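You operate a simulated robot arm through the tools that you are given. There is no shell and no other tool. Be economical: measure what you need, move in short steps, check, and stop when the job is done.

The job below is to be done with a simulated robot arm. You get a single attempt, and the scene is never put back.

Task
Move the yellow ring from the cleaner to its jewel box slot.
Fine: blue socket off first; lay the cleaner's lid on the dressing table for now and put it back after; shut the jewel box.

It is judged by the outcome, as a careful person would: the job done as asked, and still so three seconds after it is handed in. It fails if anything else is knocked over, pushed out of place, dropped, spilled or broken. A push-on lid holds only when it is set on centred and level and pressed home; a screw cap is set on level and turned clockwise until tight.

Robot
A 7-joint arm with a two-finger parallel gripper, fixed in place. Base frame: the origin is at the foot of the arm, x ahead of it, y to its left, z up; the work surface is at about z = 0.79. Lengths are in m, angles in rad, forces in N, time in s.
With the tool pointing down near the work surface it reaches from about 0.22 to 0.72 m from the base axis. Its first joint turns from -2.007 to 2.007 rad. Payload 3.91 kg.
The tool frame sits at the grasp point between the pads (the TCP): z along the fingers, y along the line on which they close. The tips reach 0.03 m beyond it. Largest opening 0.11 m; finger width 0.02, thickness 0.01; the body of the gripper, 0.048 by 0.112 m, starts 0.055 m behind the TCP.
Orientation is that of the tool frame in the base frame, as a unit quaternion [x, y, z, w]. With the fingers straight down and closing along the base's y, the tool's x points along the base's -x, its y along +y and its z along -z.

Tools
- The arm moves only by the tool arm_command. Its argument "increments" is a list of rows, each an object (a shift or turn left out is 0, a gripper value left out holds the last) with "delta_pos": the shift along the base's x, y, z in mm, a list of three; "angular": the turn, a rotation vector about the base's x, y, z in degrees, a list of three; "fingers": the opening, from 0 (shut) to 1 (fully open). In form: [{"delta_pos": [x, y, z], "angular": [rx, ry, rz], "fingers": fingers}, ...]. A call has 1 to 10 rows; each row shifts and turns the commanded pose from where the row before left it. Rows are played at 5 a second. More than 0.05 m and 0.15 rad between two rows, or a gripper value outside its range, and nothing of the call is played. A pose out of reach is approached as far as the arm can. The call stops where the force on the tool passes 40 N (or 10 N more than at its start, if that is more) or the arm is blocked; 0.2 s more then pass. Each finger travels about 0.108 m/s and halts on what it meets, pressing with about 40 N; the grip force reading is that of the motor and also rises with nothing between the fingers. The clock runs only during rows and for 0.2 s after the last one: add rows that do not move to give the fingers time. The reply holds the time, the measured pose of the TCP, the force on the tool along the base axes, the opening and the grip force, in the units named above and with some noise.
- Cameras (640 x 400 px; columns grow to the right, rows downward): "scene" is fixed at [0.219, -0.4975, 1.6001]; the picture's right is [0.68, -0.74, 0.00], its down [-0.67, -0.62, -0.40] and it looks along [0.29, 0.27, -0.92] (base axes); focal length 214 px, centre (320, 200). "wrist" rides on the gripper at [-0.036, 0, -0.057] in the tool frame; the picture's right is [0.00, -1.00, 0.00], its down [0.97, 0.00, -0.24] and it looks along [0.24, 0.00, 0.97] (tool axes); focal length 218 px, centre (320, 200). There is no depth. A picture from a camera that has moved, and an enlarged one, comes with that camera's place and axes in the base frame and with its lens.
- grab_frame(camera): a new picture of that camera. No time passes.
- lift_body(by): slides the trunk up (or, below 0, down) by that many m; the arm rides with it, the base frame stays. It gives what a move gives, with no picture.
- inspect(camera, box): a new picture of the part [left, top, right, bottom] of that camera's present view, enlarged. No time passes.
- finish_job(): hands the job in; it is judged then, once.

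Go step by step. Nothing tells you positions but the pictures and the camera data: compare them with the known pose of the tool, close in by small moves and look again before you grip or let go. The budget is 120 turns and 76 pictures, counting those below and the enlarged ones. Unless the task says otherwise, let go and move clear before handing in, and close with one line.

The tools are called after ">>>" as a command line: name --argument value ..., lists and objects as JSON in quotes. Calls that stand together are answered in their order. arm_command: Moves the arm, as the interface text tells. Its arguments: {"type":"object","properties":{"increments":{"type":"array","items":{"type":"object","properties":{"delta_pos":{"type":"array","items":{"type":"number"}},"angular":{"type":"array","items":{"type":"number"}},"fingers":{"type":"number"}}}}},"required":["increments"]} The other tools are called the same way: lift_body (by) slides the trunk up or down; grab_frame (camera) takes a picture; inspect (camera, box) takes an enlarged picture of a part of a camera's view; finish_job () hands the job in.

At the start:

```text
clock: 0.0
eef_pos: [0.445, -0.1545, 1.335]
tool_rot: [0.0, 1.0, 0.001, -0.001]
contact_force: [-0.1, 0.0, -0.6]
grip_width: 0.1099
gripper_force: 0.0
trunk travel left (down, up): [-0.875, 0.115]
```

scene: 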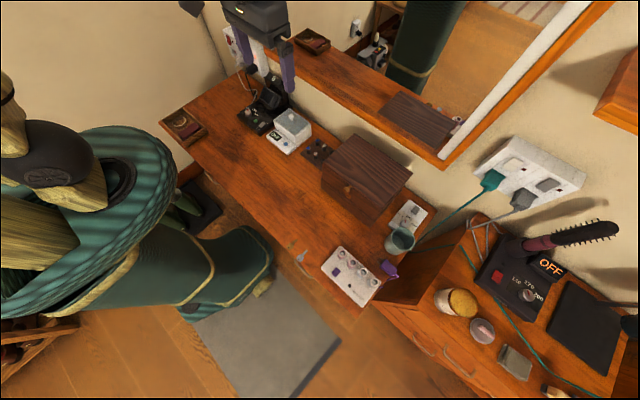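
wrist: 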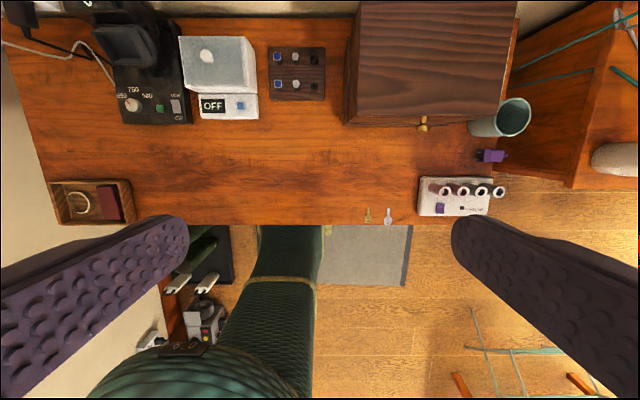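

I see a dressing table with a white cleaner (OFF display), a dark panel with coloured knobs, a wooden jewel box, and a wall socket with a teal plug. I'll take enlarged pictures first to identify everything.

>>> inspect --camera "wrist" --box '[100, 10, 340, 160]'

>>> inspect --camera "scene" --box '[230, 60, 430, 185]'

>>> inspect --camera "scene" --box '[310, 130, 600, 310]'

>>> inspect --camera "wrist" --box '[340, 80, 560, 230]'

```text
2.67 times, centred on (220, 85) of wrist
camera zoom: at [0.482, -0.1533, 1.3899], right [0.0, -1.0, 0.0], down [-0.97, 0.0, 0.24], along [-0.24, 0.0, -0.97], focal length 582 px, centre (587, 507)
```

zoom: 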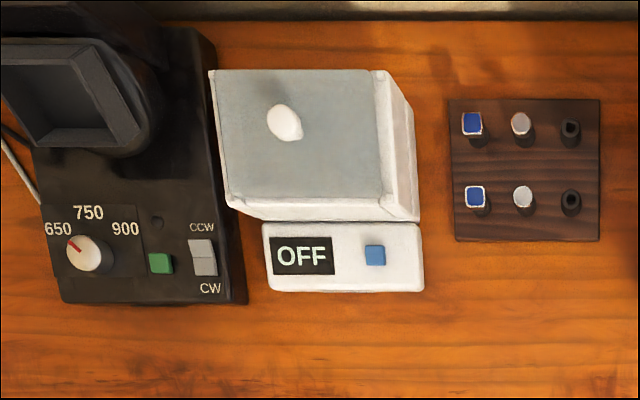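

```text
3.20 times, centred on (330, 122) of scene
camera zoom: at [0.219, -0.4975, 1.6001], right [0.68, -0.74, 0.0], down [-0.67, -0.62, -0.4], along [0.29, 0.27, -0.92], focal length 686 px, centre (288, 448)
```

zoom: 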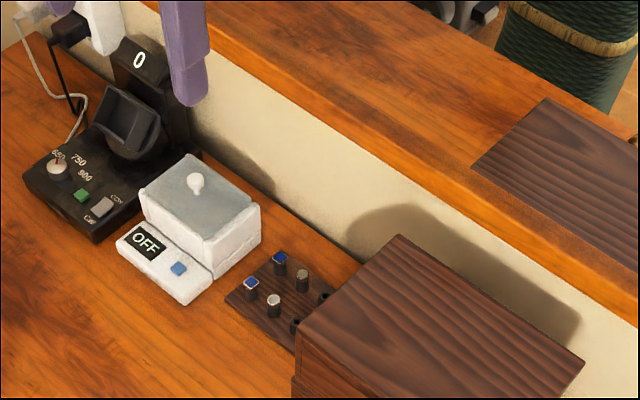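

```text
2.21 times, centred on (455, 220) of scene
camera zoom: at [0.219, -0.4975, 1.6001], right [0.68, -0.74, 0.0], down [-0.67, -0.62, -0.4], along [0.29, 0.27, -0.92], focal length 473 px, centre (22, 156)
```

zoom: 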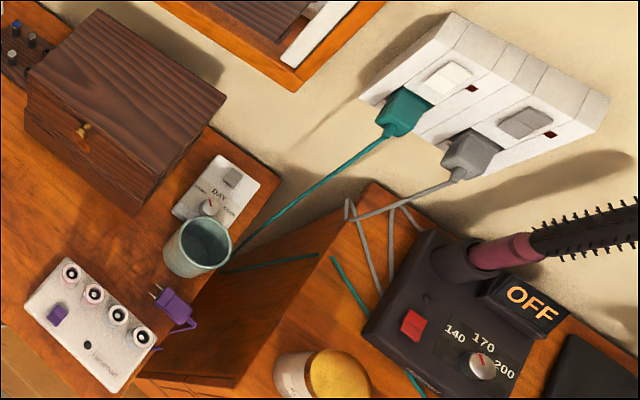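

```text
2.67 times, centred on (450, 155) of wrist
camera zoom: at [0.482, -0.1533, 1.3899], right [0.0, -1.0, 0.0], down [-0.97, 0.0, 0.24], along [-0.24, 0.0, -0.97], focal length 582 px, centre (-27, 320)
```

zoom: 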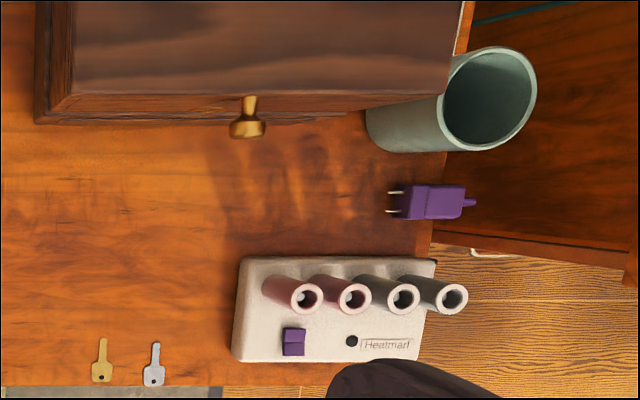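

The cleaner (display OFF) sits on the left with a white-knobbed lid. To find the "blue socket" I need to see the wall behind the gripper, so I'll tilt the wrist camera toward the wall.

>>> arm_command --increments '[{"delta_pos": [-10, 20, 0], "angular": [0, -8, 0]}, {"delta_pos": [-10, 20, 0], "angular": [0, -8, 0]}, {"delta_pos": [-10, 20, 0], "angular": [0, -8, 0]}, {"delta_pos": [-10, 20, 0], "angular": [0, -8, 0]}, {"delta_pos": [-10, 20, 0], "angular": [0, -8, 0]}, {"delta_pos": [-10, 20, 0], "angular": [0, -8, 0]}, {"delta_pos": [0, 20, 0], "angular": [0, -8, 0]}]'

>>> grab_frame --camera "wrist"

>>> grab_frame --camera "scene"

```text
clock: 1.6
eef_pos: [0.4255, -0.0217, 1.3773]
tool_rot: [0.002, 0.883, 0.0, 0.469]
contact_force: [0.8, -0.3, 0.6]
grip_width: 0.1098
gripper_force: 0.1
out of reach, approached as far as the arm can: row 6, 7
trunk travel left (down, up): [-0.875, 0.115]
```

```text
69 pictures are left
camera wrist: at [0.4001, -0.02, 1.4378], right [0.0, -1.0, 0.0], down [-0.74, 0.0, -0.67], along [0.67, 0.0, -0.74], focal length 218 px, centre (320, 200)
```

wrist: 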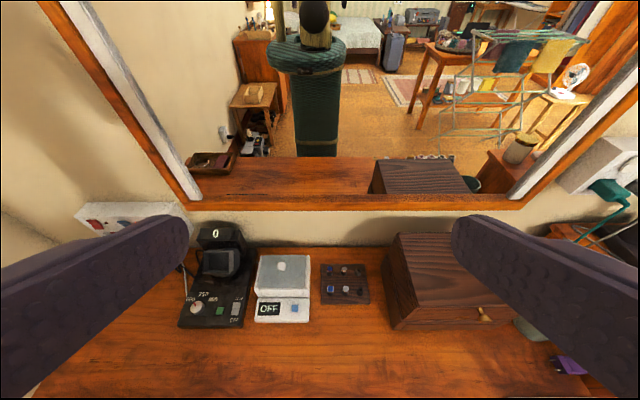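

```text
68 pictures are left
```

scene: 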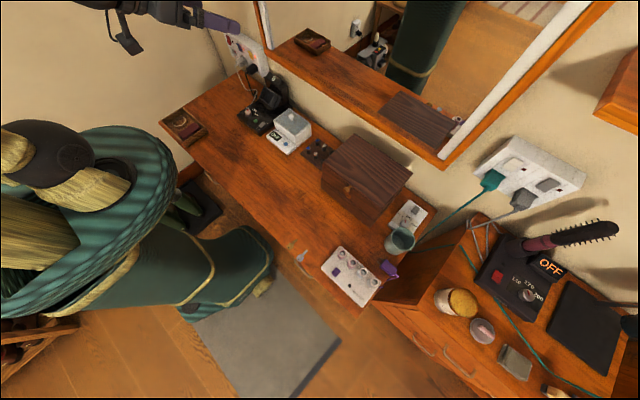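

Left on the wall there is an outlet with red and blue rocker switches. I'll enlarge it.

>>> inspect --camera "scene" --box '[205, 20, 295, 130]'

>>> inspect --camera "wrist" --box '[70, 190, 210, 280]'

```text
3.64 times, centred on (250, 75) of scene
camera zoom: at [0.219, -0.4975, 1.6001], right [0.68, -0.74, 0.0], down [-0.67, -0.62, -0.4], along [0.29, 0.27, -0.92], focal length 780 px, centre (574, 654)
```

zoom: 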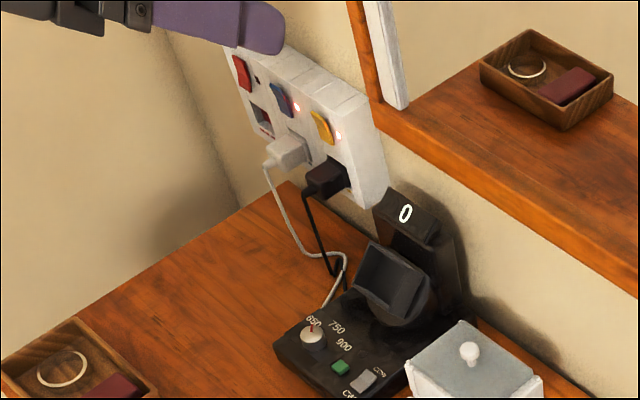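

```text
4.44 times, centred on (140, 235) of wrist
camera zoom: at [0.4001, -0.02, 1.4378], right [0.0, -1.0, 0.0], down [-0.74, 0.0, -0.67], along [0.67, 0.0, -0.74], focal length 970 px, centre (1120, 44)
```

zoom: 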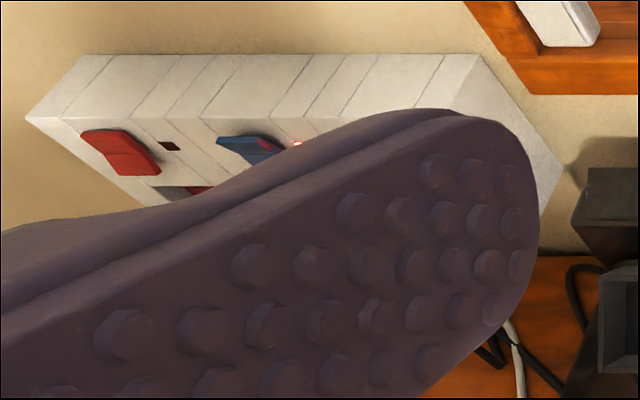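

The three-gang outlet's blue rocker is on (lit), feeding the white plug; I estimate it near (0.72, 0.47, 0.98). I'll move the camera closer to see the rocker's tilt.

>>> arm_command --increments '[{"delta_pos": [0, 40, -30]}, {"delta_pos": [0, 40, -30]}, {"delta_pos": [0, 40, -30]}, {"delta_pos": [0, 40, -30]}, {"delta_pos": [0, 40, -30]}, {"delta_pos": [0, 40, -30], "angular": [0, 0, 5]}, {"delta_pos": [0, 40, -30], "angular": [0, 0, 5]}, {"delta_pos": [0, 40, 0]}]'

>>> grab_frame --camera "wrist"

```text
clock: 3.4
eef_pos: [0.4524, 0.3075, 1.1899]
tool_rot: [-0.077, 0.88, 0.041, 0.468]
contact_force: [-0.2, 1.4, -0.5]
grip_width: 0.1096
gripper_force: 0.0
out of reach, approached as far as the arm can: row 1, 2, 3
trunk travel left (down, up): [-0.875, 0.115]
```

```text
65 pictures are left
camera wrist: at [0.4256, 0.3041, 1.2498], right [0.17, -0.98, 0.0], down [-0.73, -0.13, -0.67], along [0.66, 0.12, -0.74], focal length 218 px, centre (320, 200)
```

wrist: 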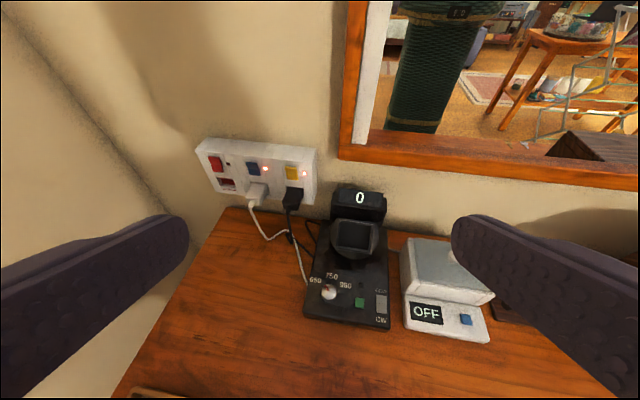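

>>> inspect --camera "wrist" --box '[190, 130, 330, 218]'

```text
4.55 times, centred on (260, 174) of wrist
camera zoom: at [0.4256, 0.3041, 1.2498], right [0.17, -0.98, 0.0], down [-0.73, -0.13, -0.67], along [0.66, 0.12, -0.74], focal length 992 px, centre (593, 318)
```

zoom: 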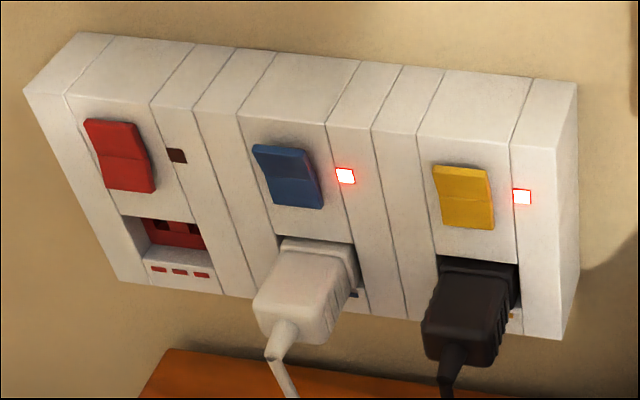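

The blue rocker is on with its upper half proud, so I should press its upper half; triangulating gives about (0.74, 0.498, 0.973). I'll close the fingers and approach to a few centimetres in front of it.

>>> arm_command --increments '[{"delta_pos": [17, 17, -19], "angular": [0, -2, 0], "fingers": 0}, {"delta_pos": [17, 17, -19], "angular": [0, -2, 0]}, {"delta_pos": [17, 17, -19], "angular": [0, -2, 0]}, {"delta_pos": [17, 17, -19], "angular": [0, -2, 0]}, {"delta_pos": [17, 17, -19], "angular": [0, -2, 0]}, {"delta_pos": [17, 17, -19], "angular": [0, -2, 0]}, {"delta_pos": [17, 17, -19], "angular": [0, -2, 0]}, {"delta_pos": [17, 17, -19], "angular": [0, -2, 0]}, {"delta_pos": [17, 17, -19], "angular": [0, -2, 0]}, {"delta_pos": [17, 17, -19], "angular": [0, -2, 0]}]'

>>> grab_frame --camera "wrist"

>>> inspect --camera "scene" --box '[180, 0, 340, 100]'

```text
clock: 5.6
eef_pos: [0.6249, 0.4786, 0.9984]
tool_rot: [-0.084, 0.785, 0.027, 0.613]
contact_force: [0.1, -0.2, 0.0]
grip_width: 0.0
gripper_force: 38.1
trunk travel left (down, up): [-0.875, 0.115]
```

```text
63 pictures are left
camera wrist: at [0.5787, 0.4733, 1.0467], right [0.16, -0.98, 0.06], down [-0.46, -0.13, -0.88], along [0.87, 0.12, -0.47], focal length 218 px, centre (320, 200)
```

wrist: 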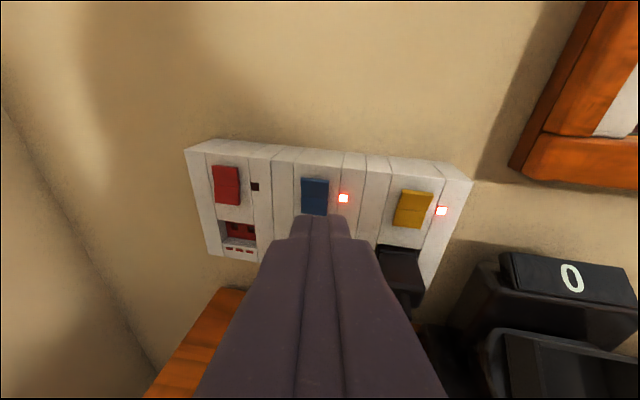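

```text
4.00 times, centred on (260, 50) of scene
camera zoom: at [0.219, -0.4975, 1.6001], right [0.68, -0.74, 0.0], down [-0.67, -0.62, -0.4], along [0.29, 0.27, -0.92], focal length 858 px, centre (560, 800)
```

zoom: 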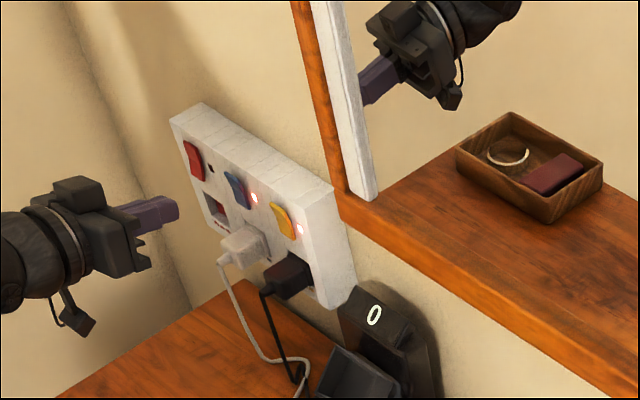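

Aligned nicely: the rocker's upper half is about (0.74, 0.499, 0.971). I approach to about 2 cm, then press in small steps.

>>> arm_command --increments '[{"delta_pos": [16, 4, -6]}, {"delta_pos": [16, 4, -6]}, {"delta_pos": [16, 4, -6]}, {"delta_pos": [12, 2, -2]}, {}]'

>>> grab_frame --camera "wrist"

>>> inspect --camera "scene" --box '[200, 10, 300, 90]'

```text
clock: 6.8
eef_pos: [0.6835, 0.4908, 0.9796]
tool_rot: [-0.083, 0.785, 0.027, 0.613]
contact_force: [0.2, 0.3, -0.3]
grip_width: 0.0003
gripper_force: 37.4
trunk travel left (down, up): [-0.875, 0.115]
```

```text
61 pictures are left
camera wrist: at [0.6389, 0.4859, 1.027], right [0.16, -0.98, 0.06], down [-0.46, -0.13, -0.88], along [0.87, 0.12, -0.47], focal length 218 px, centre (320, 200)
```

wrist: 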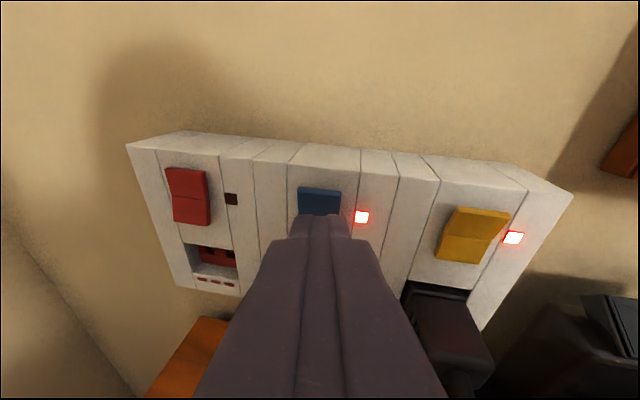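

```text
5.00 times, centred on (250, 50) of scene
camera zoom: at [0.219, -0.4975, 1.6001], right [0.68, -0.74, 0.0], down [-0.67, -0.62, -0.4], along [0.29, 0.27, -0.92], focal length 1072 px, centre (670, 950)
```

zoom: 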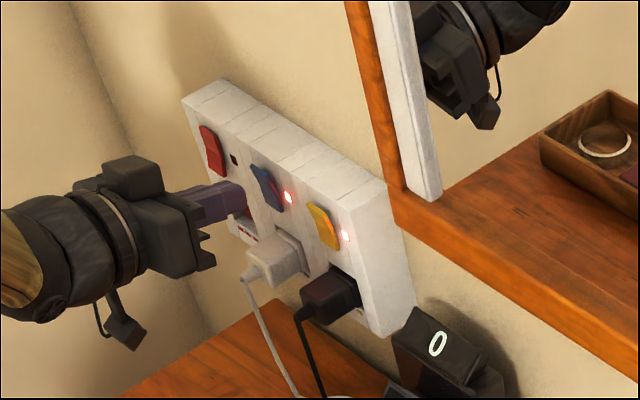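

The fingertip is level with the upper half. I press straight in with small steps.

>>> arm_command --increments '[{"delta_pos": [8, 2, 3]}, {"delta_pos": [5, 1, 0]}, {"delta_pos": [4, 0, 0]}, {"delta_pos": [3, 0, 0]}, {"delta_pos": [3, 0, 0]}, {"delta_pos": [3, 0, 0]}]'

>>> inspect --camera "scene" --box '[210, 20, 290, 84]'

```text
clock: 8.2
eef_pos: [0.7099, 0.4941, 0.9822]
tool_rot: [-0.083, 0.785, 0.028, 0.613]
contact_force: [-1.1, 0.6, 0.3]
grip_width: 0.0
gripper_force: 37.3
trunk travel left (down, up): [-0.875, 0.115]
```

```text
6.25 times, centred on (250, 52) of scene
camera zoom: at [0.219, -0.4975, 1.6001], right [0.68, -0.74, 0.0], down [-0.67, -0.62, -0.4], along [0.29, 0.27, -0.92], focal length 1340 px, centre (758, 1125)
```

zoom: 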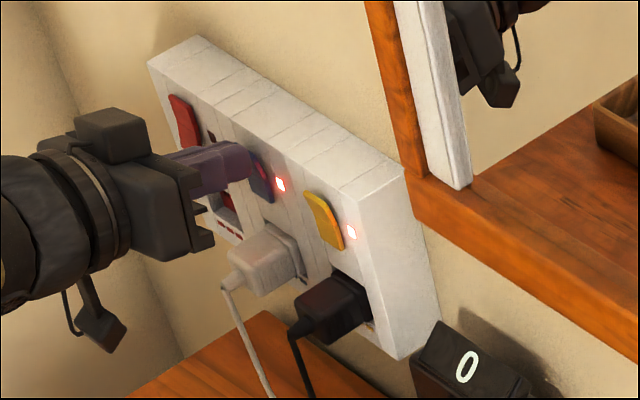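

Contact is starting; I continue pressing in 2 mm steps.

>>> arm_command --increments '[{"delta_pos": [2, 0, 0]}, {"delta_pos": [2, 0, 0]}, {"delta_pos": [2, 0, 0]}, {"delta_pos": [2, 0, 0]}]'

>>> inspect --camera "scene" --box '[210, 20, 290, 84]'

```text
clock: 9.2
eef_pos: [0.7145, 0.493, 0.9815]
tool_rot: [-0.083, 0.785, 0.027, 0.613]
contact_force: [-21.6, -6.4, 0.2]
grip_width: 0.0
gripper_force: 37.7
trunk travel left (down, up): [-0.875, 0.115]
```

```text
6.25 times, centred on (250, 52) of scene
camera zoom: at [0.219, -0.4975, 1.6001], right [0.68, -0.74, 0.0], down [-0.67, -0.62, -0.4], along [0.29, 0.27, -0.92], focal length 1340 px, centre (758, 1125)
```

zoom: 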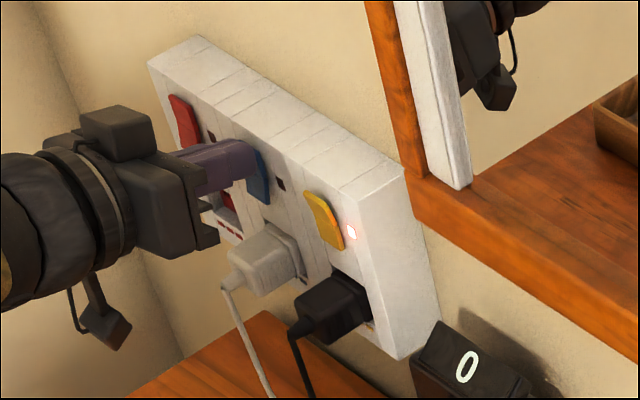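

The blue light is out, so the blue socket is off. I back out and move to look at the jewel box front.

>>> arm_command --increments '[{"delta_pos": [-25, -2, 0]}, {"delta_pos": [-35, -10, 15]}, {"delta_pos": [-35, -25, 20], "angular": [0, 0, -5], "fingers": 1}, {"delta_pos": [-30, -40, 0], "angular": [0, 0, -5]}, {"delta_pos": [-30, -40, 0]}, {"delta_pos": [-20, -45, 0]}, {"delta_pos": [-20, -45, 0]}, {"delta_pos": [-10, -49, 0]}, {"delta_pos": [0, -49, 0]}, {"delta_pos": [0, -49, 0]}]'

>>> arm_command --increments '[{"delta_pos": [-10, -48, 0], "angular": [0, 3, 0]}, {"delta_pos": [-10, -48, 0], "angular": [0, 3, 0]}, {"delta_pos": [-10, -48, 0], "angular": [0, 3, 0]}, {"delta_pos": [-10, -48, 0], "angular": [0, 3, 0]}, {"delta_pos": [0, -40, 0], "angular": [0, 3, 0]}, {"delta_pos": [0, -40, 0]}]'

>>> grab_frame --camera "wrist"

```text
clock: 11.4
eef_pos: [0.5118, 0.138, 1.0156]
tool_rot: [-0.013, 0.789, -0.026, 0.613]
contact_force: [0.2, -0.2, 0.2]
grip_width: 0.1102
gripper_force: 0.1
trunk travel left (down, up): [-0.875, 0.115]
```

```text
clock: 12.8
eef_pos: [0.4713, -0.1357, 1.0168]
tool_rot: [-0.017, 0.863, -0.024, 0.505]
contact_force: [-0.2, 0.2, 0.1]
grip_width: 0.1101
gripper_force: 0.0
trunk travel left (down, up): [-0.875, 0.115]
```

```text
57 pictures are left
camera wrist: at [0.4406, -0.1315, 1.0751], right [0.0, -1.0, 0.06], down [-0.68, -0.05, -0.73], along [0.73, -0.04, -0.68], focal length 218 px, centre (320, 200)
```

wrist: 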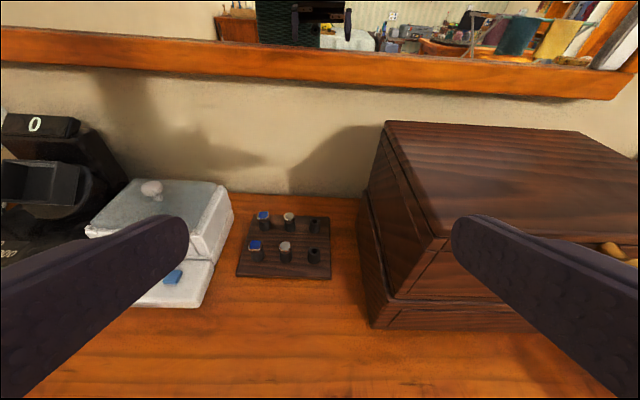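

The jewel box is a base with a thick lid and a brass knob at its front. I'll shift right to view the front.

>>> arm_command --increments '[{"delta_pos": [-10, -45, 0], "angular": [3.4, 0, 0]}, {"delta_pos": [-15, -45, 0]}, {"delta_pos": [-15, -45, 0]}, {"delta_pos": [-15, -45, 0]}, {"delta_pos": [-15, -45, 0]}, {"delta_pos": [0, -35, 0]}]'

>>> grab_frame --camera "wrist"

```text
clock: 14.2
eef_pos: [0.4032, -0.3935, 1.0166]
tool_rot: [-0.001, 0.863, 0.001, 0.505]
contact_force: [-0.4, -0.3, -0.1]
grip_width: 0.11
gripper_force: 0.1
trunk travel left (down, up): [-0.875, 0.115]
```

```text
56 pictures are left
camera wrist: at [0.3715, -0.3932, 1.0756], right [0.0, -1.0, 0.0], down [-0.68, 0.0, -0.73], along [0.73, 0.0, -0.68], focal length 218 px, centre (320, 200)
```

wrist: 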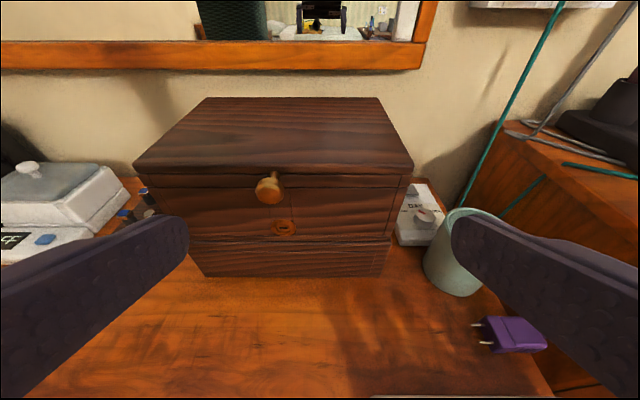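

>>> inspect --camera "wrist" --box '[120, 85, 430, 285]'

```text
2.00 times, centred on (275, 185) of wrist
camera zoom: at [0.3715, -0.3932, 1.0756], right [0.0, -1.0, 0.0], down [-0.68, 0.0, -0.73], along [0.73, 0.0, -0.68], focal length 436 px, centre (410, 230)
```

zoom: 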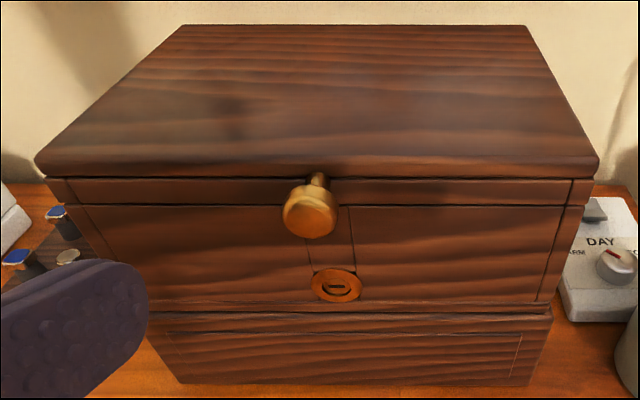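

The box has a hinged-looking lid with a brass knob (~(0.52, -0.348, 0.95)) and a keyhole; two keys lie on the table. I'll deal with the cleaner's lid first: go above it with the tool pointing down.

>>> arm_command --increments '[{"delta_pos": [10, 48, 10], "angular": [0, 6.07, 0]}, {"delta_pos": [10, 48, 10], "angular": [0, 6.07, 0]}, {"delta_pos": [10, 48, 10], "angular": [0, 6.07, 0]}, {"delta_pos": [15, 48, 0], "angular": [0, 6.07, 0]}, {"delta_pos": [15, 48, 0], "angular": [0, 6.07, 0]}, {"delta_pos": [15, 48, 0], "angular": [0, 6.07, 0]}, {"delta_pos": [20, 48, 0], "angular": [0, 6.07, 0]}, {"delta_pos": [20, 48, 0], "angular": [0, 6.07, 0]}, {"delta_pos": [20, 48, 0], "angular": [0, 6.07, 0]}, {"delta_pos": [20, 48, 0], "angular": [0, 6.07, 0]}]'

>>> arm_command --increments '[{"delta_pos": [10, 5, 0]}, {"delta_pos": [10, 0, 0]}]'

>>> grab_frame --camera "wrist"

```text
refused: row 4 steps farther than a row can; nothing moved
```

```text
clock: 14.8
eef_pos: [0.4224, -0.3885, 1.0174]
tool_rot: [-0.002, 0.863, 0.001, 0.505]
contact_force: [-0.4, 0.2, 0.1]
grip_width: 0.11
gripper_force: 0.0
trunk travel left (down, up): [-0.875, 0.115]
```

```text
54 pictures are left
camera wrist: at [0.3916, -0.3874, 1.0759], right [0.0, -1.0, 0.0], down [-0.68, 0.0, -0.73], along [0.73, 0.0, -0.68], focal length 218 px, centre (320, 200)
```

wrist: 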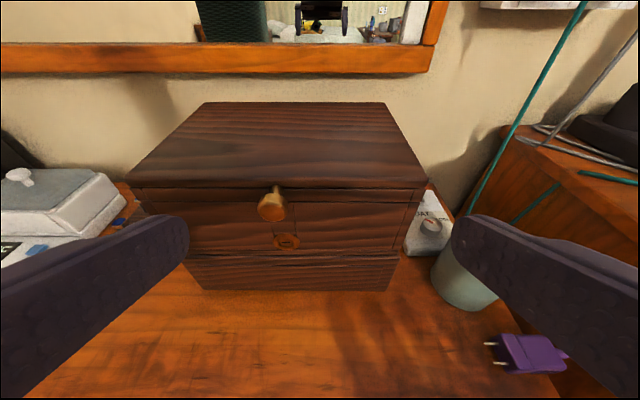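

That call was refused since one row was slightly too long; I redo with shorter rows.

>>> arm_command --increments '[{"delta_pos": [5, 44, 12], "angular": [0, 6.07, 0]}, {"delta_pos": [10, 44, 12], "angular": [0, 6.07, 0]}, {"delta_pos": [10, 44, 12], "angular": [0, 6.07, 0]}, {"delta_pos": [15, 44, 0], "angular": [0, 6.07, 0]}, {"delta_pos": [15, 44, 0], "angular": [0, 6.07, 0]}, {"delta_pos": [15, 44, 0], "angular": [0, 6.07, 0]}, {"delta_pos": [15, 44, 0], "angular": [0, 6.07, 0]}, {"delta_pos": [15, 44, 0], "angular": [0, 6.07, 0]}, {"delta_pos": [15, 44, 0], "angular": [0, 6.07, 0]}, {"delta_pos": [15, 44, 0], "angular": [0, 6.07, 0]}]'

>>> arm_command --increments '[{"delta_pos": [10, 30, 0]}, {"delta_pos": [10, 15, 0]}, {}]'

>>> grab_frame --camera "wrist"

```text
clock: 17.0
eef_pos: [0.5528, 0.0542, 1.0524]
tool_rot: [-0.001, 1.0, 0.002, -0.001]
contact_force: [-0.1, -0.4, 0.3]
grip_width: 0.1101
gripper_force: 0.1
trunk travel left (down, up): [-0.875, 0.115]
```

```text
clock: 17.8
eef_pos: [0.5731, 0.0968, 1.0522]
tool_rot: [-0.001, 1.0, 0.002, 0.0]
contact_force: [-0.7, 0.2, 0.5]
grip_width: 0.1099
gripper_force: 0.0
trunk travel left (down, up): [-0.875, 0.115]
```

```text
53 pictures are left
camera wrist: at [0.6094, 0.098, 1.109], right [0.0, -1.0, 0.0], down [-0.97, 0.0, 0.24], along [-0.24, 0.0, -0.97], focal length 218 px, centre (320, 200)
```

wrist: 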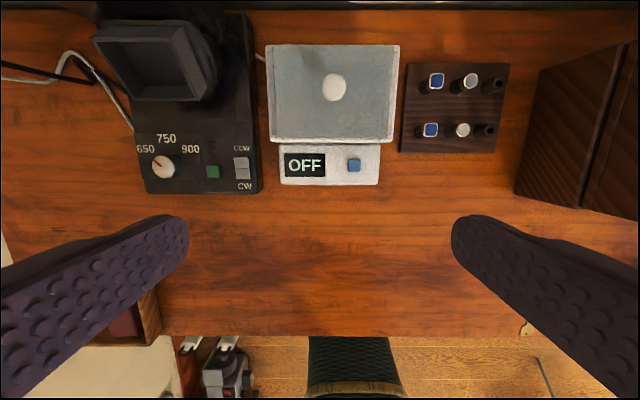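

The knob triangulates to about (0.666, 0.084, 0.874). I move over it and down partway with fingers half open.

>>> arm_command --increments '[{"delta_pos": [31, -4, -20], "fingers": 0.5}, {"delta_pos": [31, -4, -20]}, {"delta_pos": [31, -4, -20]}, {"delta_pos": [0, 0, -25]}, {"delta_pos": [0, 0, -25]}, {}]'

>>> grab_frame --camera "wrist"

>>> inspect --camera "scene" --box '[240, 70, 340, 160]'

```text
clock: 19.2
eef_pos: [0.6667, 0.0853, 0.9422]
tool_rot: [-0.002, 1.0, 0.002, 0.0]
contact_force: [0.5, 0.1, 0.2]
grip_width: 0.0554
gripper_force: 0.0
trunk travel left (down, up): [-0.875, 0.115]
```

```text
52 pictures are left
camera wrist: at [0.7025, 0.0859, 0.9981], right [0.0, -1.0, 0.0], down [-0.97, 0.0, 0.24], along [-0.24, 0.0, -0.97], focal length 218 px, centre (320, 200)
```

wrist: 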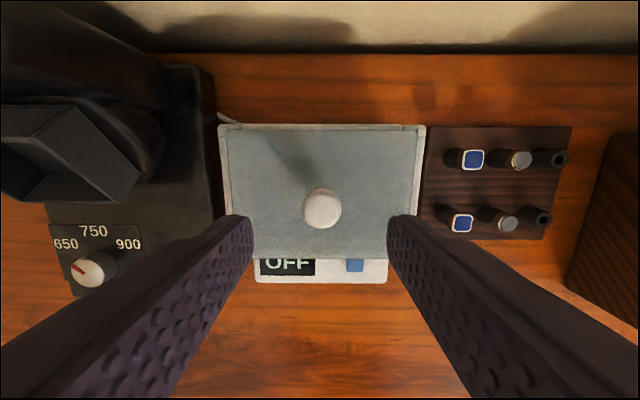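

```text
4.44 times, centred on (290, 115) of scene
camera zoom: at [0.219, -0.4975, 1.6001], right [0.68, -0.74, 0.0], down [-0.67, -0.62, -0.4], along [0.29, 0.27, -0.92], focal length 953 px, centre (453, 578)
```

zoom: 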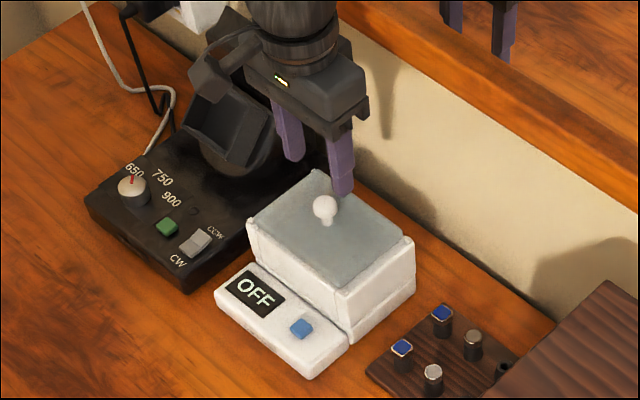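

The knob is centred between the fingers. I descend to grasp height and close.

>>> arm_command --increments '[{"delta_pos": [-1, -1, -20]}, {"delta_pos": [0, 0, -20]}, {"delta_pos": [0, 0, -10]}, {"delta_pos": [0, 0, -6]}, {}]'

>>> inspect --camera "scene" --box '[240, 70, 340, 160]'

```text
clock: 20.4
eef_pos: [0.6651, 0.0848, 0.8865]
tool_rot: [-0.001, 1.0, 0.001, 0.0]
contact_force: [0.1, 0.3, 0.5]
grip_width: 0.055
gripper_force: 0.1
trunk travel left (down, up): [-0.875, 0.115]
```

```text
4.44 times, centred on (290, 115) of scene
camera zoom: at [0.219, -0.4975, 1.6001], right [0.68, -0.74, 0.0], down [-0.67, -0.62, -0.4], along [0.29, 0.27, -0.92], focal length 953 px, centre (453, 578)
```

zoom: 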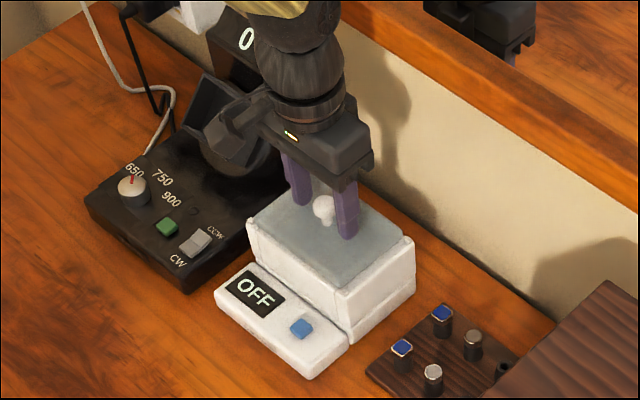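

>>> arm_command --increments '[{"fingers": 0}, {}, {}, {"delta_pos": [0, 0, 4]}, {"delta_pos": [0, 0, 6]}, {"delta_pos": [0, 0, 10]}]'

>>> inspect --camera "scene" --box '[240, 70, 340, 160]'

```text
clock: 21.8
eef_pos: [0.6654, 0.0842, 0.9072]
tool_rot: [-0.002, 1.0, 0.002, -0.001]
contact_force: [0.0, 0.7, 0.7]
grip_width: 0.0225
gripper_force: 40.1
trunk travel left (down, up): [-0.875, 0.115]
```

```text
4.44 times, centred on (290, 115) of scene
camera zoom: at [0.219, -0.4975, 1.6001], right [0.68, -0.74, 0.0], down [-0.67, -0.62, -0.4], along [0.29, 0.27, -0.92], focal length 953 px, centre (453, 578)
```

zoom: 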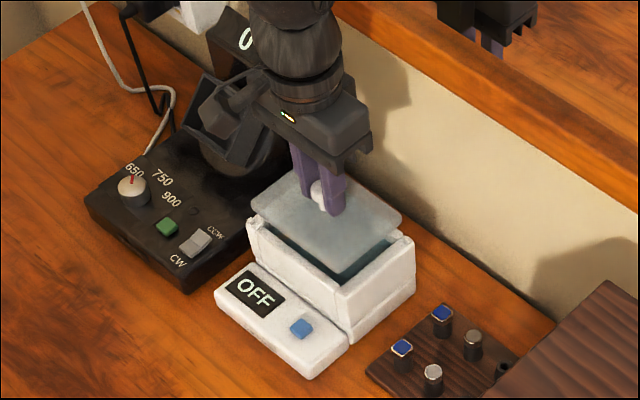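

The lid is a plate, held level. I lift it and carry it to the free tabletop in front of the cleaner.

>>> arm_command --increments '[{"delta_pos": [0, 0, 25]}, {"delta_pos": [0, 0, 25]}, {"delta_pos": [-40, 0, 0]}, {"delta_pos": [-45, 0, 0]}, {"delta_pos": [-45, 0, 0]}, {"delta_pos": [-45, 0, -15]}, {"delta_pos": [-45, 0, -25]}, {"delta_pos": [0, 0, -25]}, {"delta_pos": [0, 0, -20]}, {}]'

>>> inspect --camera "scene" --box '[190, 80, 350, 200]'

```text
refused: row 7 steps farther than a row can; nothing moved
```

```text
3.33 times, centred on (270, 140) of scene
camera zoom: at [0.219, -0.4975, 1.6001], right [0.68, -0.74, 0.0], down [-0.67, -0.62, -0.4], along [0.29, 0.27, -0.92], focal length 715 px, centre (487, 400)
```

zoom: 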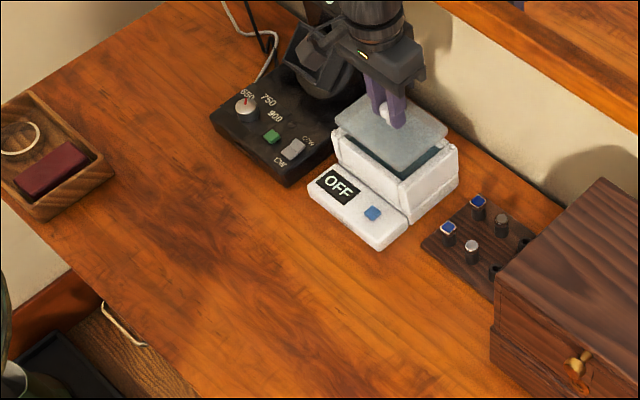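

The row limit bit again; shorter rows this time.

>>> arm_command --increments '[{"delta_pos": [0, 0, 25]}, {"delta_pos": [0, 0, 25]}, {"delta_pos": [-40, 0, 0]}, {"delta_pos": [-40, 0, 0]}, {"delta_pos": [-40, 0, 0]}, {"delta_pos": [-40, 0, 0]}, {"delta_pos": [-40, 0, -20]}, {"delta_pos": [-25, 0, -30]}, {"delta_pos": [0, 0, -30]}, {}]'

>>> inspect --camera "scene" --box '[190, 80, 350, 200]'

```text
clock: 24.0
eef_pos: [0.4396, 0.0837, 0.8766]
tool_rot: [-0.001, 1.0, 0.002, 0.0]
contact_force: [-1.0, -0.4, -0.7]
grip_width: 0.0229
gripper_force: 40.2
trunk travel left (down, up): [-0.875, 0.115]
```

```text
3.33 times, centred on (270, 140) of scene
camera zoom: at [0.219, -0.4975, 1.6001], right [0.68, -0.74, 0.0], down [-0.67, -0.62, -0.4], along [0.29, 0.27, -0.92], focal length 715 px, centre (487, 400)
```

zoom: 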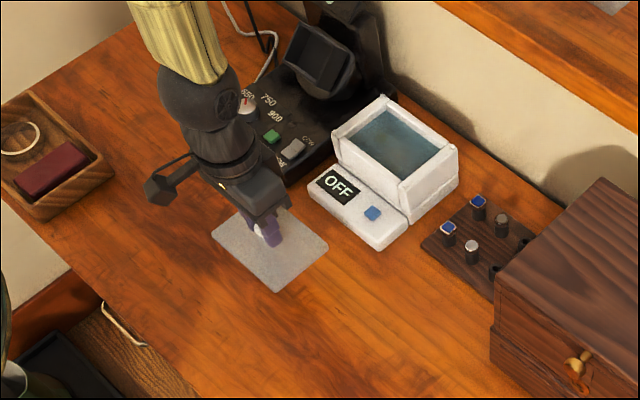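

>>> arm_command --increments '[{"delta_pos": [0, 0, -8]}, {"delta_pos": [0, 0, -8]}, {"delta_pos": [0, 0, -6]}, {"delta_pos": [0, 0, -5]}, {"delta_pos": [0, 0, -4]}, {}]'

>>> inspect --camera "scene" --box '[190, 80, 350, 200]'

```text
clock: 25.4
eef_pos: [0.4398, 0.0833, 0.8465]
tool_rot: [-0.001, 1.0, 0.002, -0.001]
contact_force: [0.2, 0.3, -0.6]
grip_width: 0.0228
gripper_force: 39.9
trunk travel left (down, up): [-0.875, 0.115]
```

```text
3.33 times, centred on (270, 140) of scene
camera zoom: at [0.219, -0.4975, 1.6001], right [0.68, -0.74, 0.0], down [-0.67, -0.62, -0.4], along [0.29, 0.27, -0.92], focal length 715 px, centre (487, 400)
```

zoom: 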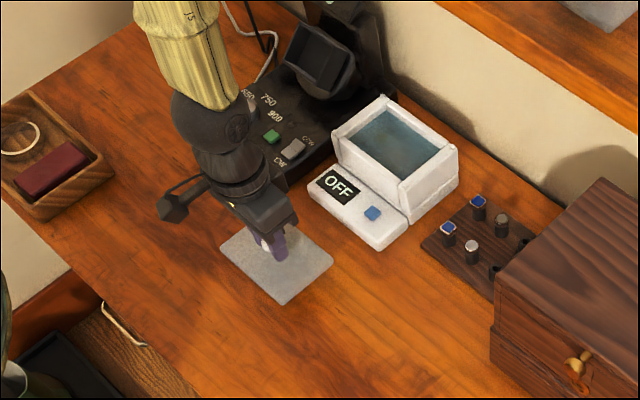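

>>> arm_command --increments '[{"delta_pos": [0, 0, -3]}, {"delta_pos": [0, 0, -3]}, {"delta_pos": [0, 0, -3]}, {"delta_pos": [0, 0, -3]}, {}]'

```text
clock: 26.6
eef_pos: [0.439, 0.0836, 0.834]
tool_rot: [-0.002, 1.0, 0.002, 0.0]
contact_force: [-0.8, -0.5, -1.4]
grip_width: 0.0227
gripper_force: 39.9
trunk travel left (down, up): [-0.875, 0.115]
```

>>> arm_command --increments '[{"delta_pos": [0, 0, -2]}, {"delta_pos": [0, 0, -2]}, {}]'

>>> inspect --camera "scene" --box '[240, 110, 300, 155]'

```text
clock: 27.4
eef_pos: [0.4413, 0.0845, 0.8294]
tool_rot: [-0.001, 1.0, 0.002, 0.0]
contact_force: [-0.8, -0.5, -0.5]
grip_width: 0.0228
gripper_force: 40.1
trunk travel left (down, up): [-0.875, 0.115]
```

```text
8.89 times, centred on (270, 132) of scene
camera zoom: at [0.219, -0.4975, 1.6001], right [0.68, -0.74, 0.0], down [-0.67, -0.62, -0.4], along [0.29, 0.27, -0.92], focal length 1906 px, centre (764, 800)
```

zoom: 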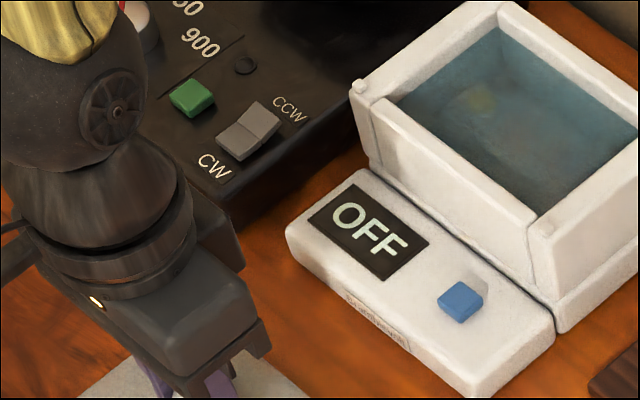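

>>> arm_command --increments '[{"delta_pos": [0, 0, -2]}, {"delta_pos": [0, 0, -2]}, {"delta_pos": [0, 0, -2]}, {}]'

>>> grab_frame --camera "wrist"

```text
clock: 28.4
eef_pos: [0.4392, 0.0849, 0.8246]
tool_rot: [-0.001, 1.0, 0.002, 0.0]
contact_force: [0.4, -0.3, -0.6]
grip_width: 0.0226
gripper_force: 39.7
trunk travel left (down, up): [-0.875, 0.115]
```

```text
44 pictures are left
camera wrist: at [0.4764, 0.0849, 0.8799], right [0.0, -1.0, 0.0], down [-0.97, 0.0, 0.24], along [-0.24, 0.0, -0.97], focal length 218 px, centre (320, 200)
```

wrist: 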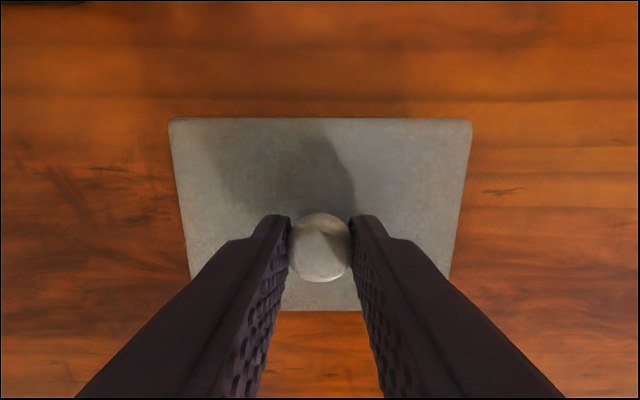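

>>> arm_command --increments '[{"delta_pos": [0, 0, -1.5]}, {"delta_pos": [0, 0, -1.5]}, {}]'

>>> inspect --camera "wrist" --box '[160, 100, 480, 320]'

```text
clock: 29.2
eef_pos: [0.4396, 0.0841, 0.8213]
tool_rot: [-0.001, 1.0, 0.002, 0.001]
contact_force: [-1.3, 0.0, -1.4]
grip_width: 0.0227
gripper_force: 39.7
trunk travel left (down, up): [-0.875, 0.115]
```

```text
1.82 times, centred on (320, 210) of wrist
camera zoom: at [0.4765, 0.0848, 0.8768], right [0.0, -1.0, 0.0], down [-0.97, 0.0, 0.24], along [-0.24, 0.0, -0.97], focal length 397 px, centre (320, 182)
```

zoom: 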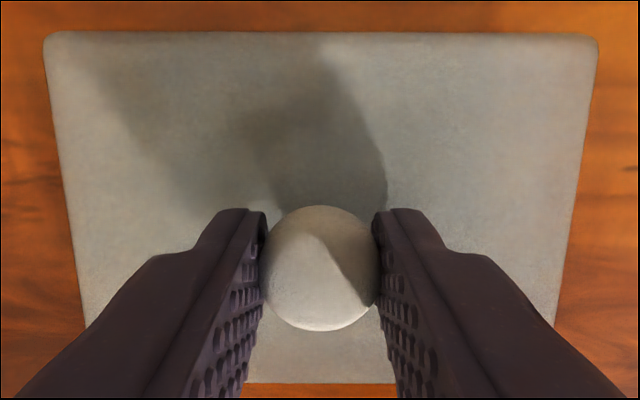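

>>> arm_command --increments '[{"delta_pos": [0, 0, -2]}, {"delta_pos": [0, 0, -2]}, {"delta_pos": [0, 0, -2]}, {}]'

```text
clock: 30.2
eef_pos: [0.4395, 0.0845, 0.8158]
tool_rot: [-0.001, 1.0, 0.002, 0.0]
contact_force: [-0.4, 0.5, -1.4]
grip_width: 0.0227
gripper_force: 40.1
trunk travel left (down, up): [-0.875, 0.115]
```

>>> arm_command --increments '[{"delta_pos": [0, 0, -2]}, {"delta_pos": [0, 0, -2]}, {}]'

>>> inspect --camera "scene" --box '[230, 130, 280, 165]'

```text
clock: 31.0
eef_pos: [0.4405, 0.0851, 0.811]
tool_rot: [-0.001, 1.0, 0.002, 0.0]
contact_force: [0.0, 0.6, -1.4]
grip_width: 0.0226
gripper_force: 40.0
trunk travel left (down, up): [-0.875, 0.115]
```

```text
11.43 times, centred on (255, 148) of scene
camera zoom: at [0.219, -0.4975, 1.6001], right [0.68, -0.74, 0.0], down [-0.67, -0.62, -0.4], along [0.29, 0.27, -0.92], focal length 2451 px, centre (1063, 800)
```

zoom: 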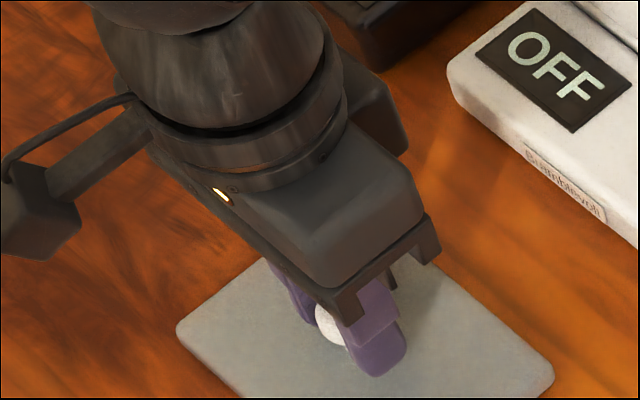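

>>> arm_command --increments '[{"delta_pos": [0, 0, -2]}, {"delta_pos": [0, 0, -2]}, {}]'

>>> arm_command --increments '[{"delta_pos": [0, 0, -1.5]}, {}]'

```text
clock: 31.8
eef_pos: [0.4399, 0.0843, 0.8092]
tool_rot: [-0.001, 1.0, 0.003, 0.001]
contact_force: [0.2, 0.3, 27.5]
grip_width: 0.0224
gripper_force: 39.6
trunk travel left (down, up): [-0.875, 0.115]
```

```text
clock: 32.4
eef_pos: [0.4392, 0.0834, 0.8069]
tool_rot: [-0.003, 1.0, 0.002, 0.002]
contact_force: [2.0, 0.2, 31.2]
grip_width: 0.0226
gripper_force: 40.3
trunk travel left (down, up): [-0.875, 0.115]
```

Contact: the lid rests on the table (TCP ≈0.809). I relieve the load and release.

>>> arm_command --increments '[{"delta_pos": [0, 0, 3]}, {"fingers": 0.25}, {"fingers": 0.5}, {}, {"delta_pos": [0, 0, 30]}, {"delta_pos": [0, 0, 40]}, {"delta_pos": [20, 0, 45]}, {"delta_pos": [30, 0, 20]}, {"delta_pos": [40, 0, 0], "fingers": 1}, {"delta_pos": [40, 0, 0]}]'

>>> arm_command --increments '[{"delta_pos": [30, 0, 0]}, {"delta_pos": [20, 0, 0]}, {}]'

>>> grab_frame --camera "wrist"

```text
clock: 34.6
eef_pos: [0.5703, 0.0836, 0.9443]
tool_rot: [-0.001, 1.0, 0.002, 0.0]
contact_force: [0.7, -0.2, -0.4]
grip_width: 0.1101
gripper_force: 0.0
trunk travel left (down, up): [-0.875, 0.115]
```

```text
clock: 35.4
eef_pos: [0.6202, 0.0843, 0.9437]
tool_rot: [-0.001, 1.0, 0.002, 0.0]
contact_force: [-0.2, -1.0, -1.7]
grip_width: 0.1102
gripper_force: 0.0
trunk travel left (down, up): [-0.875, 0.115]
```

```text
41 pictures are left
camera wrist: at [0.6566, 0.084, 0.9997], right [0.0, -1.0, 0.0], down [-0.97, 0.0, 0.24], along [-0.24, 0.0, -0.97], focal length 218 px, centre (320, 200)
```

wrist: 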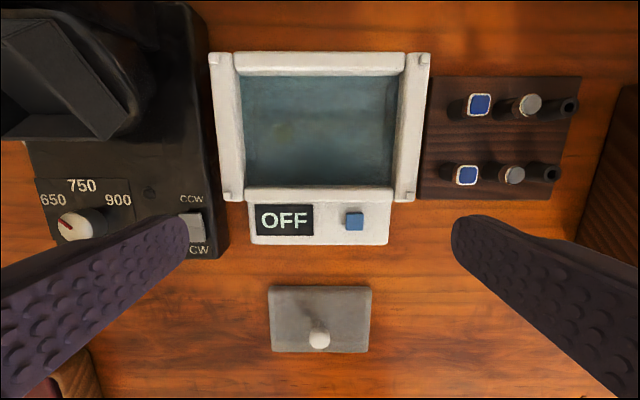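

The lid lies flat on the table. Now I look into the tank.

>>> inspect --camera "wrist" --box '[210, 50, 430, 200]'

```text
2.67 times, centred on (320, 125) of wrist
camera zoom: at [0.6566, 0.084, 0.9997], right [0.0, -1.0, 0.0], down [-0.97, 0.0, 0.24], along [-0.24, 0.0, -0.97], focal length 582 px, centre (320, 400)
```

zoom: 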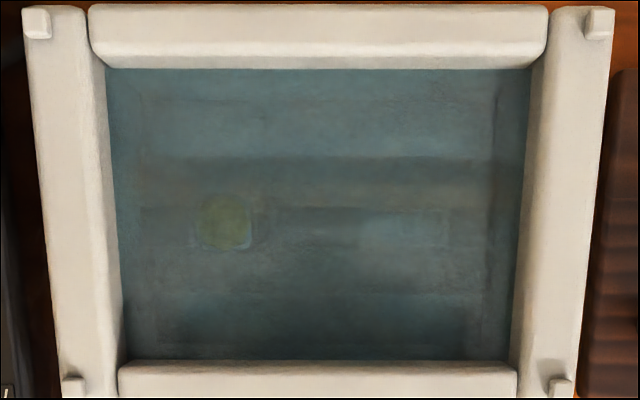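

I see a yellowish item submerged near (0.667, 0.115, ~0.80). I move over it with partly closed fingers (to avoid the curler on the left) and look again.

>>> arm_command --increments '[{"delta_pos": [0, 0, 0], "fingers": 0.5}, {"delta_pos": [20, 15, 0]}, {"delta_pos": [27, 16, 0]}, {"delta_pos": [0, 0, -20]}, {"delta_pos": [0, 0, -15]}, {}]'

>>> inspect --camera "wrist" --box '[220, 100, 420, 260]'

```text
clock: 36.8
eef_pos: [0.6684, 0.1152, 0.9082]
tool_rot: [0.0, 1.0, 0.001, 0.0]
contact_force: [0.1, -0.2, -0.2]
grip_width: 0.0548
gripper_force: 0.0
trunk travel left (down, up): [-0.875, 0.115]
```

```text
2.50 times, centred on (320, 180) of wrist
camera zoom: at [0.7042, 0.1156, 0.9646], right [0.0, -1.0, 0.0], down [-0.97, 0.0, 0.24], along [-0.24, 0.0, -0.97], focal length 546 px, centre (320, 250)
```

zoom: 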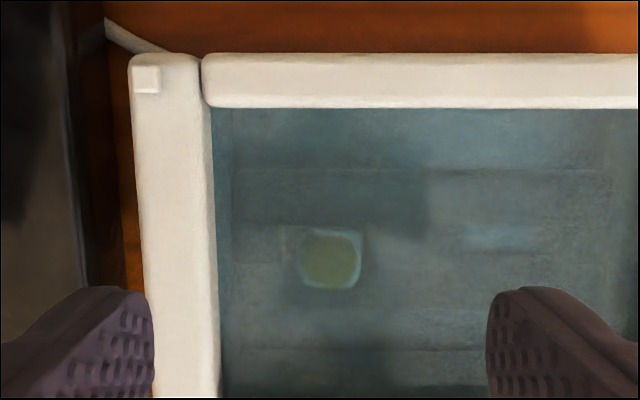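

It looks like an upright ring with a yellow square stone at about (0.6655, 0.113, 0.815). Before grasping it I need the jewel box open, so I go to its knob with the tool tilted forward.

>>> arm_command --increments '[{"delta_pos": [0, 0, 45]}, {"delta_pos": [-20, -10, 40]}, {"delta_pos": [-30, -35, 15], "angular": [0, -7.5, 0]}, {"delta_pos": [-30, -35, 0], "angular": [0, -7.5, 0]}, {"delta_pos": [-30, -38, 0], "angular": [0, -7.5, 0]}, {"delta_pos": [-30, -38, 0], "angular": [0, -7.5, 0]}, {"delta_pos": [-30, -38, 0], "angular": [0, -7.5, 0]}, {"delta_pos": [-30, -38, 0], "angular": [0, -7.5, 0]}, {"delta_pos": [-30, -38, 0], "angular": [0, -7.5, 0]}, {"delta_pos": [-20, -40, 0], "angular": [0, -7.5, 0]}]'

>>> arm_command --increments '[{"delta_pos": [0, -45, -10]}, {"delta_pos": [0, -45, -15]}, {"delta_pos": [0, -40, -15]}, {"delta_pos": [0, -23, -5], "fingers": 0.55}, {}]'

>>> grab_frame --camera "wrist"

```text
clock: 39.0
eef_pos: [0.4138, -0.1952, 1.0091]
tool_rot: [-0.002, 0.865, 0.002, 0.501]
contact_force: [0.8, -0.9, 0.2]
grip_width: 0.055
gripper_force: 0.1
trunk travel left (down, up): [-0.875, 0.115]
```

```text
clock: 40.2
eef_pos: [0.416, -0.3479, 0.9628]
tool_rot: [-0.002, 0.866, 0.001, 0.5]
contact_force: [0.0, 0.7, 0.1]
grip_width: 0.0606
gripper_force: 0.0
trunk travel left (down, up): [-0.875, 0.115]
```

```text
38 pictures are left
camera wrist: at [0.3854, -0.3476, 1.0225], right [0.0, -1.0, 0.0], down [-0.69, 0.0, -0.72], along [0.72, 0.0, -0.69], focal length 218 px, centre (320, 200)
```

wrist: 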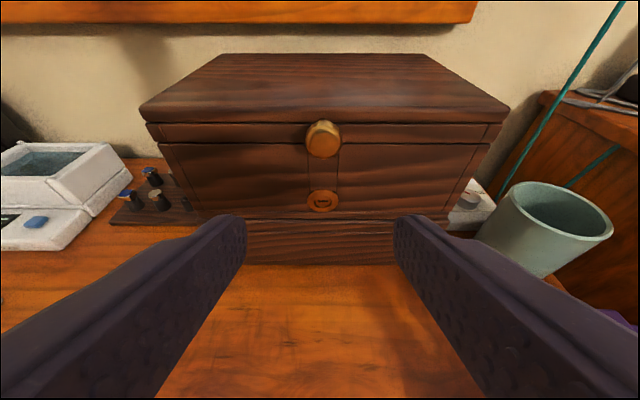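

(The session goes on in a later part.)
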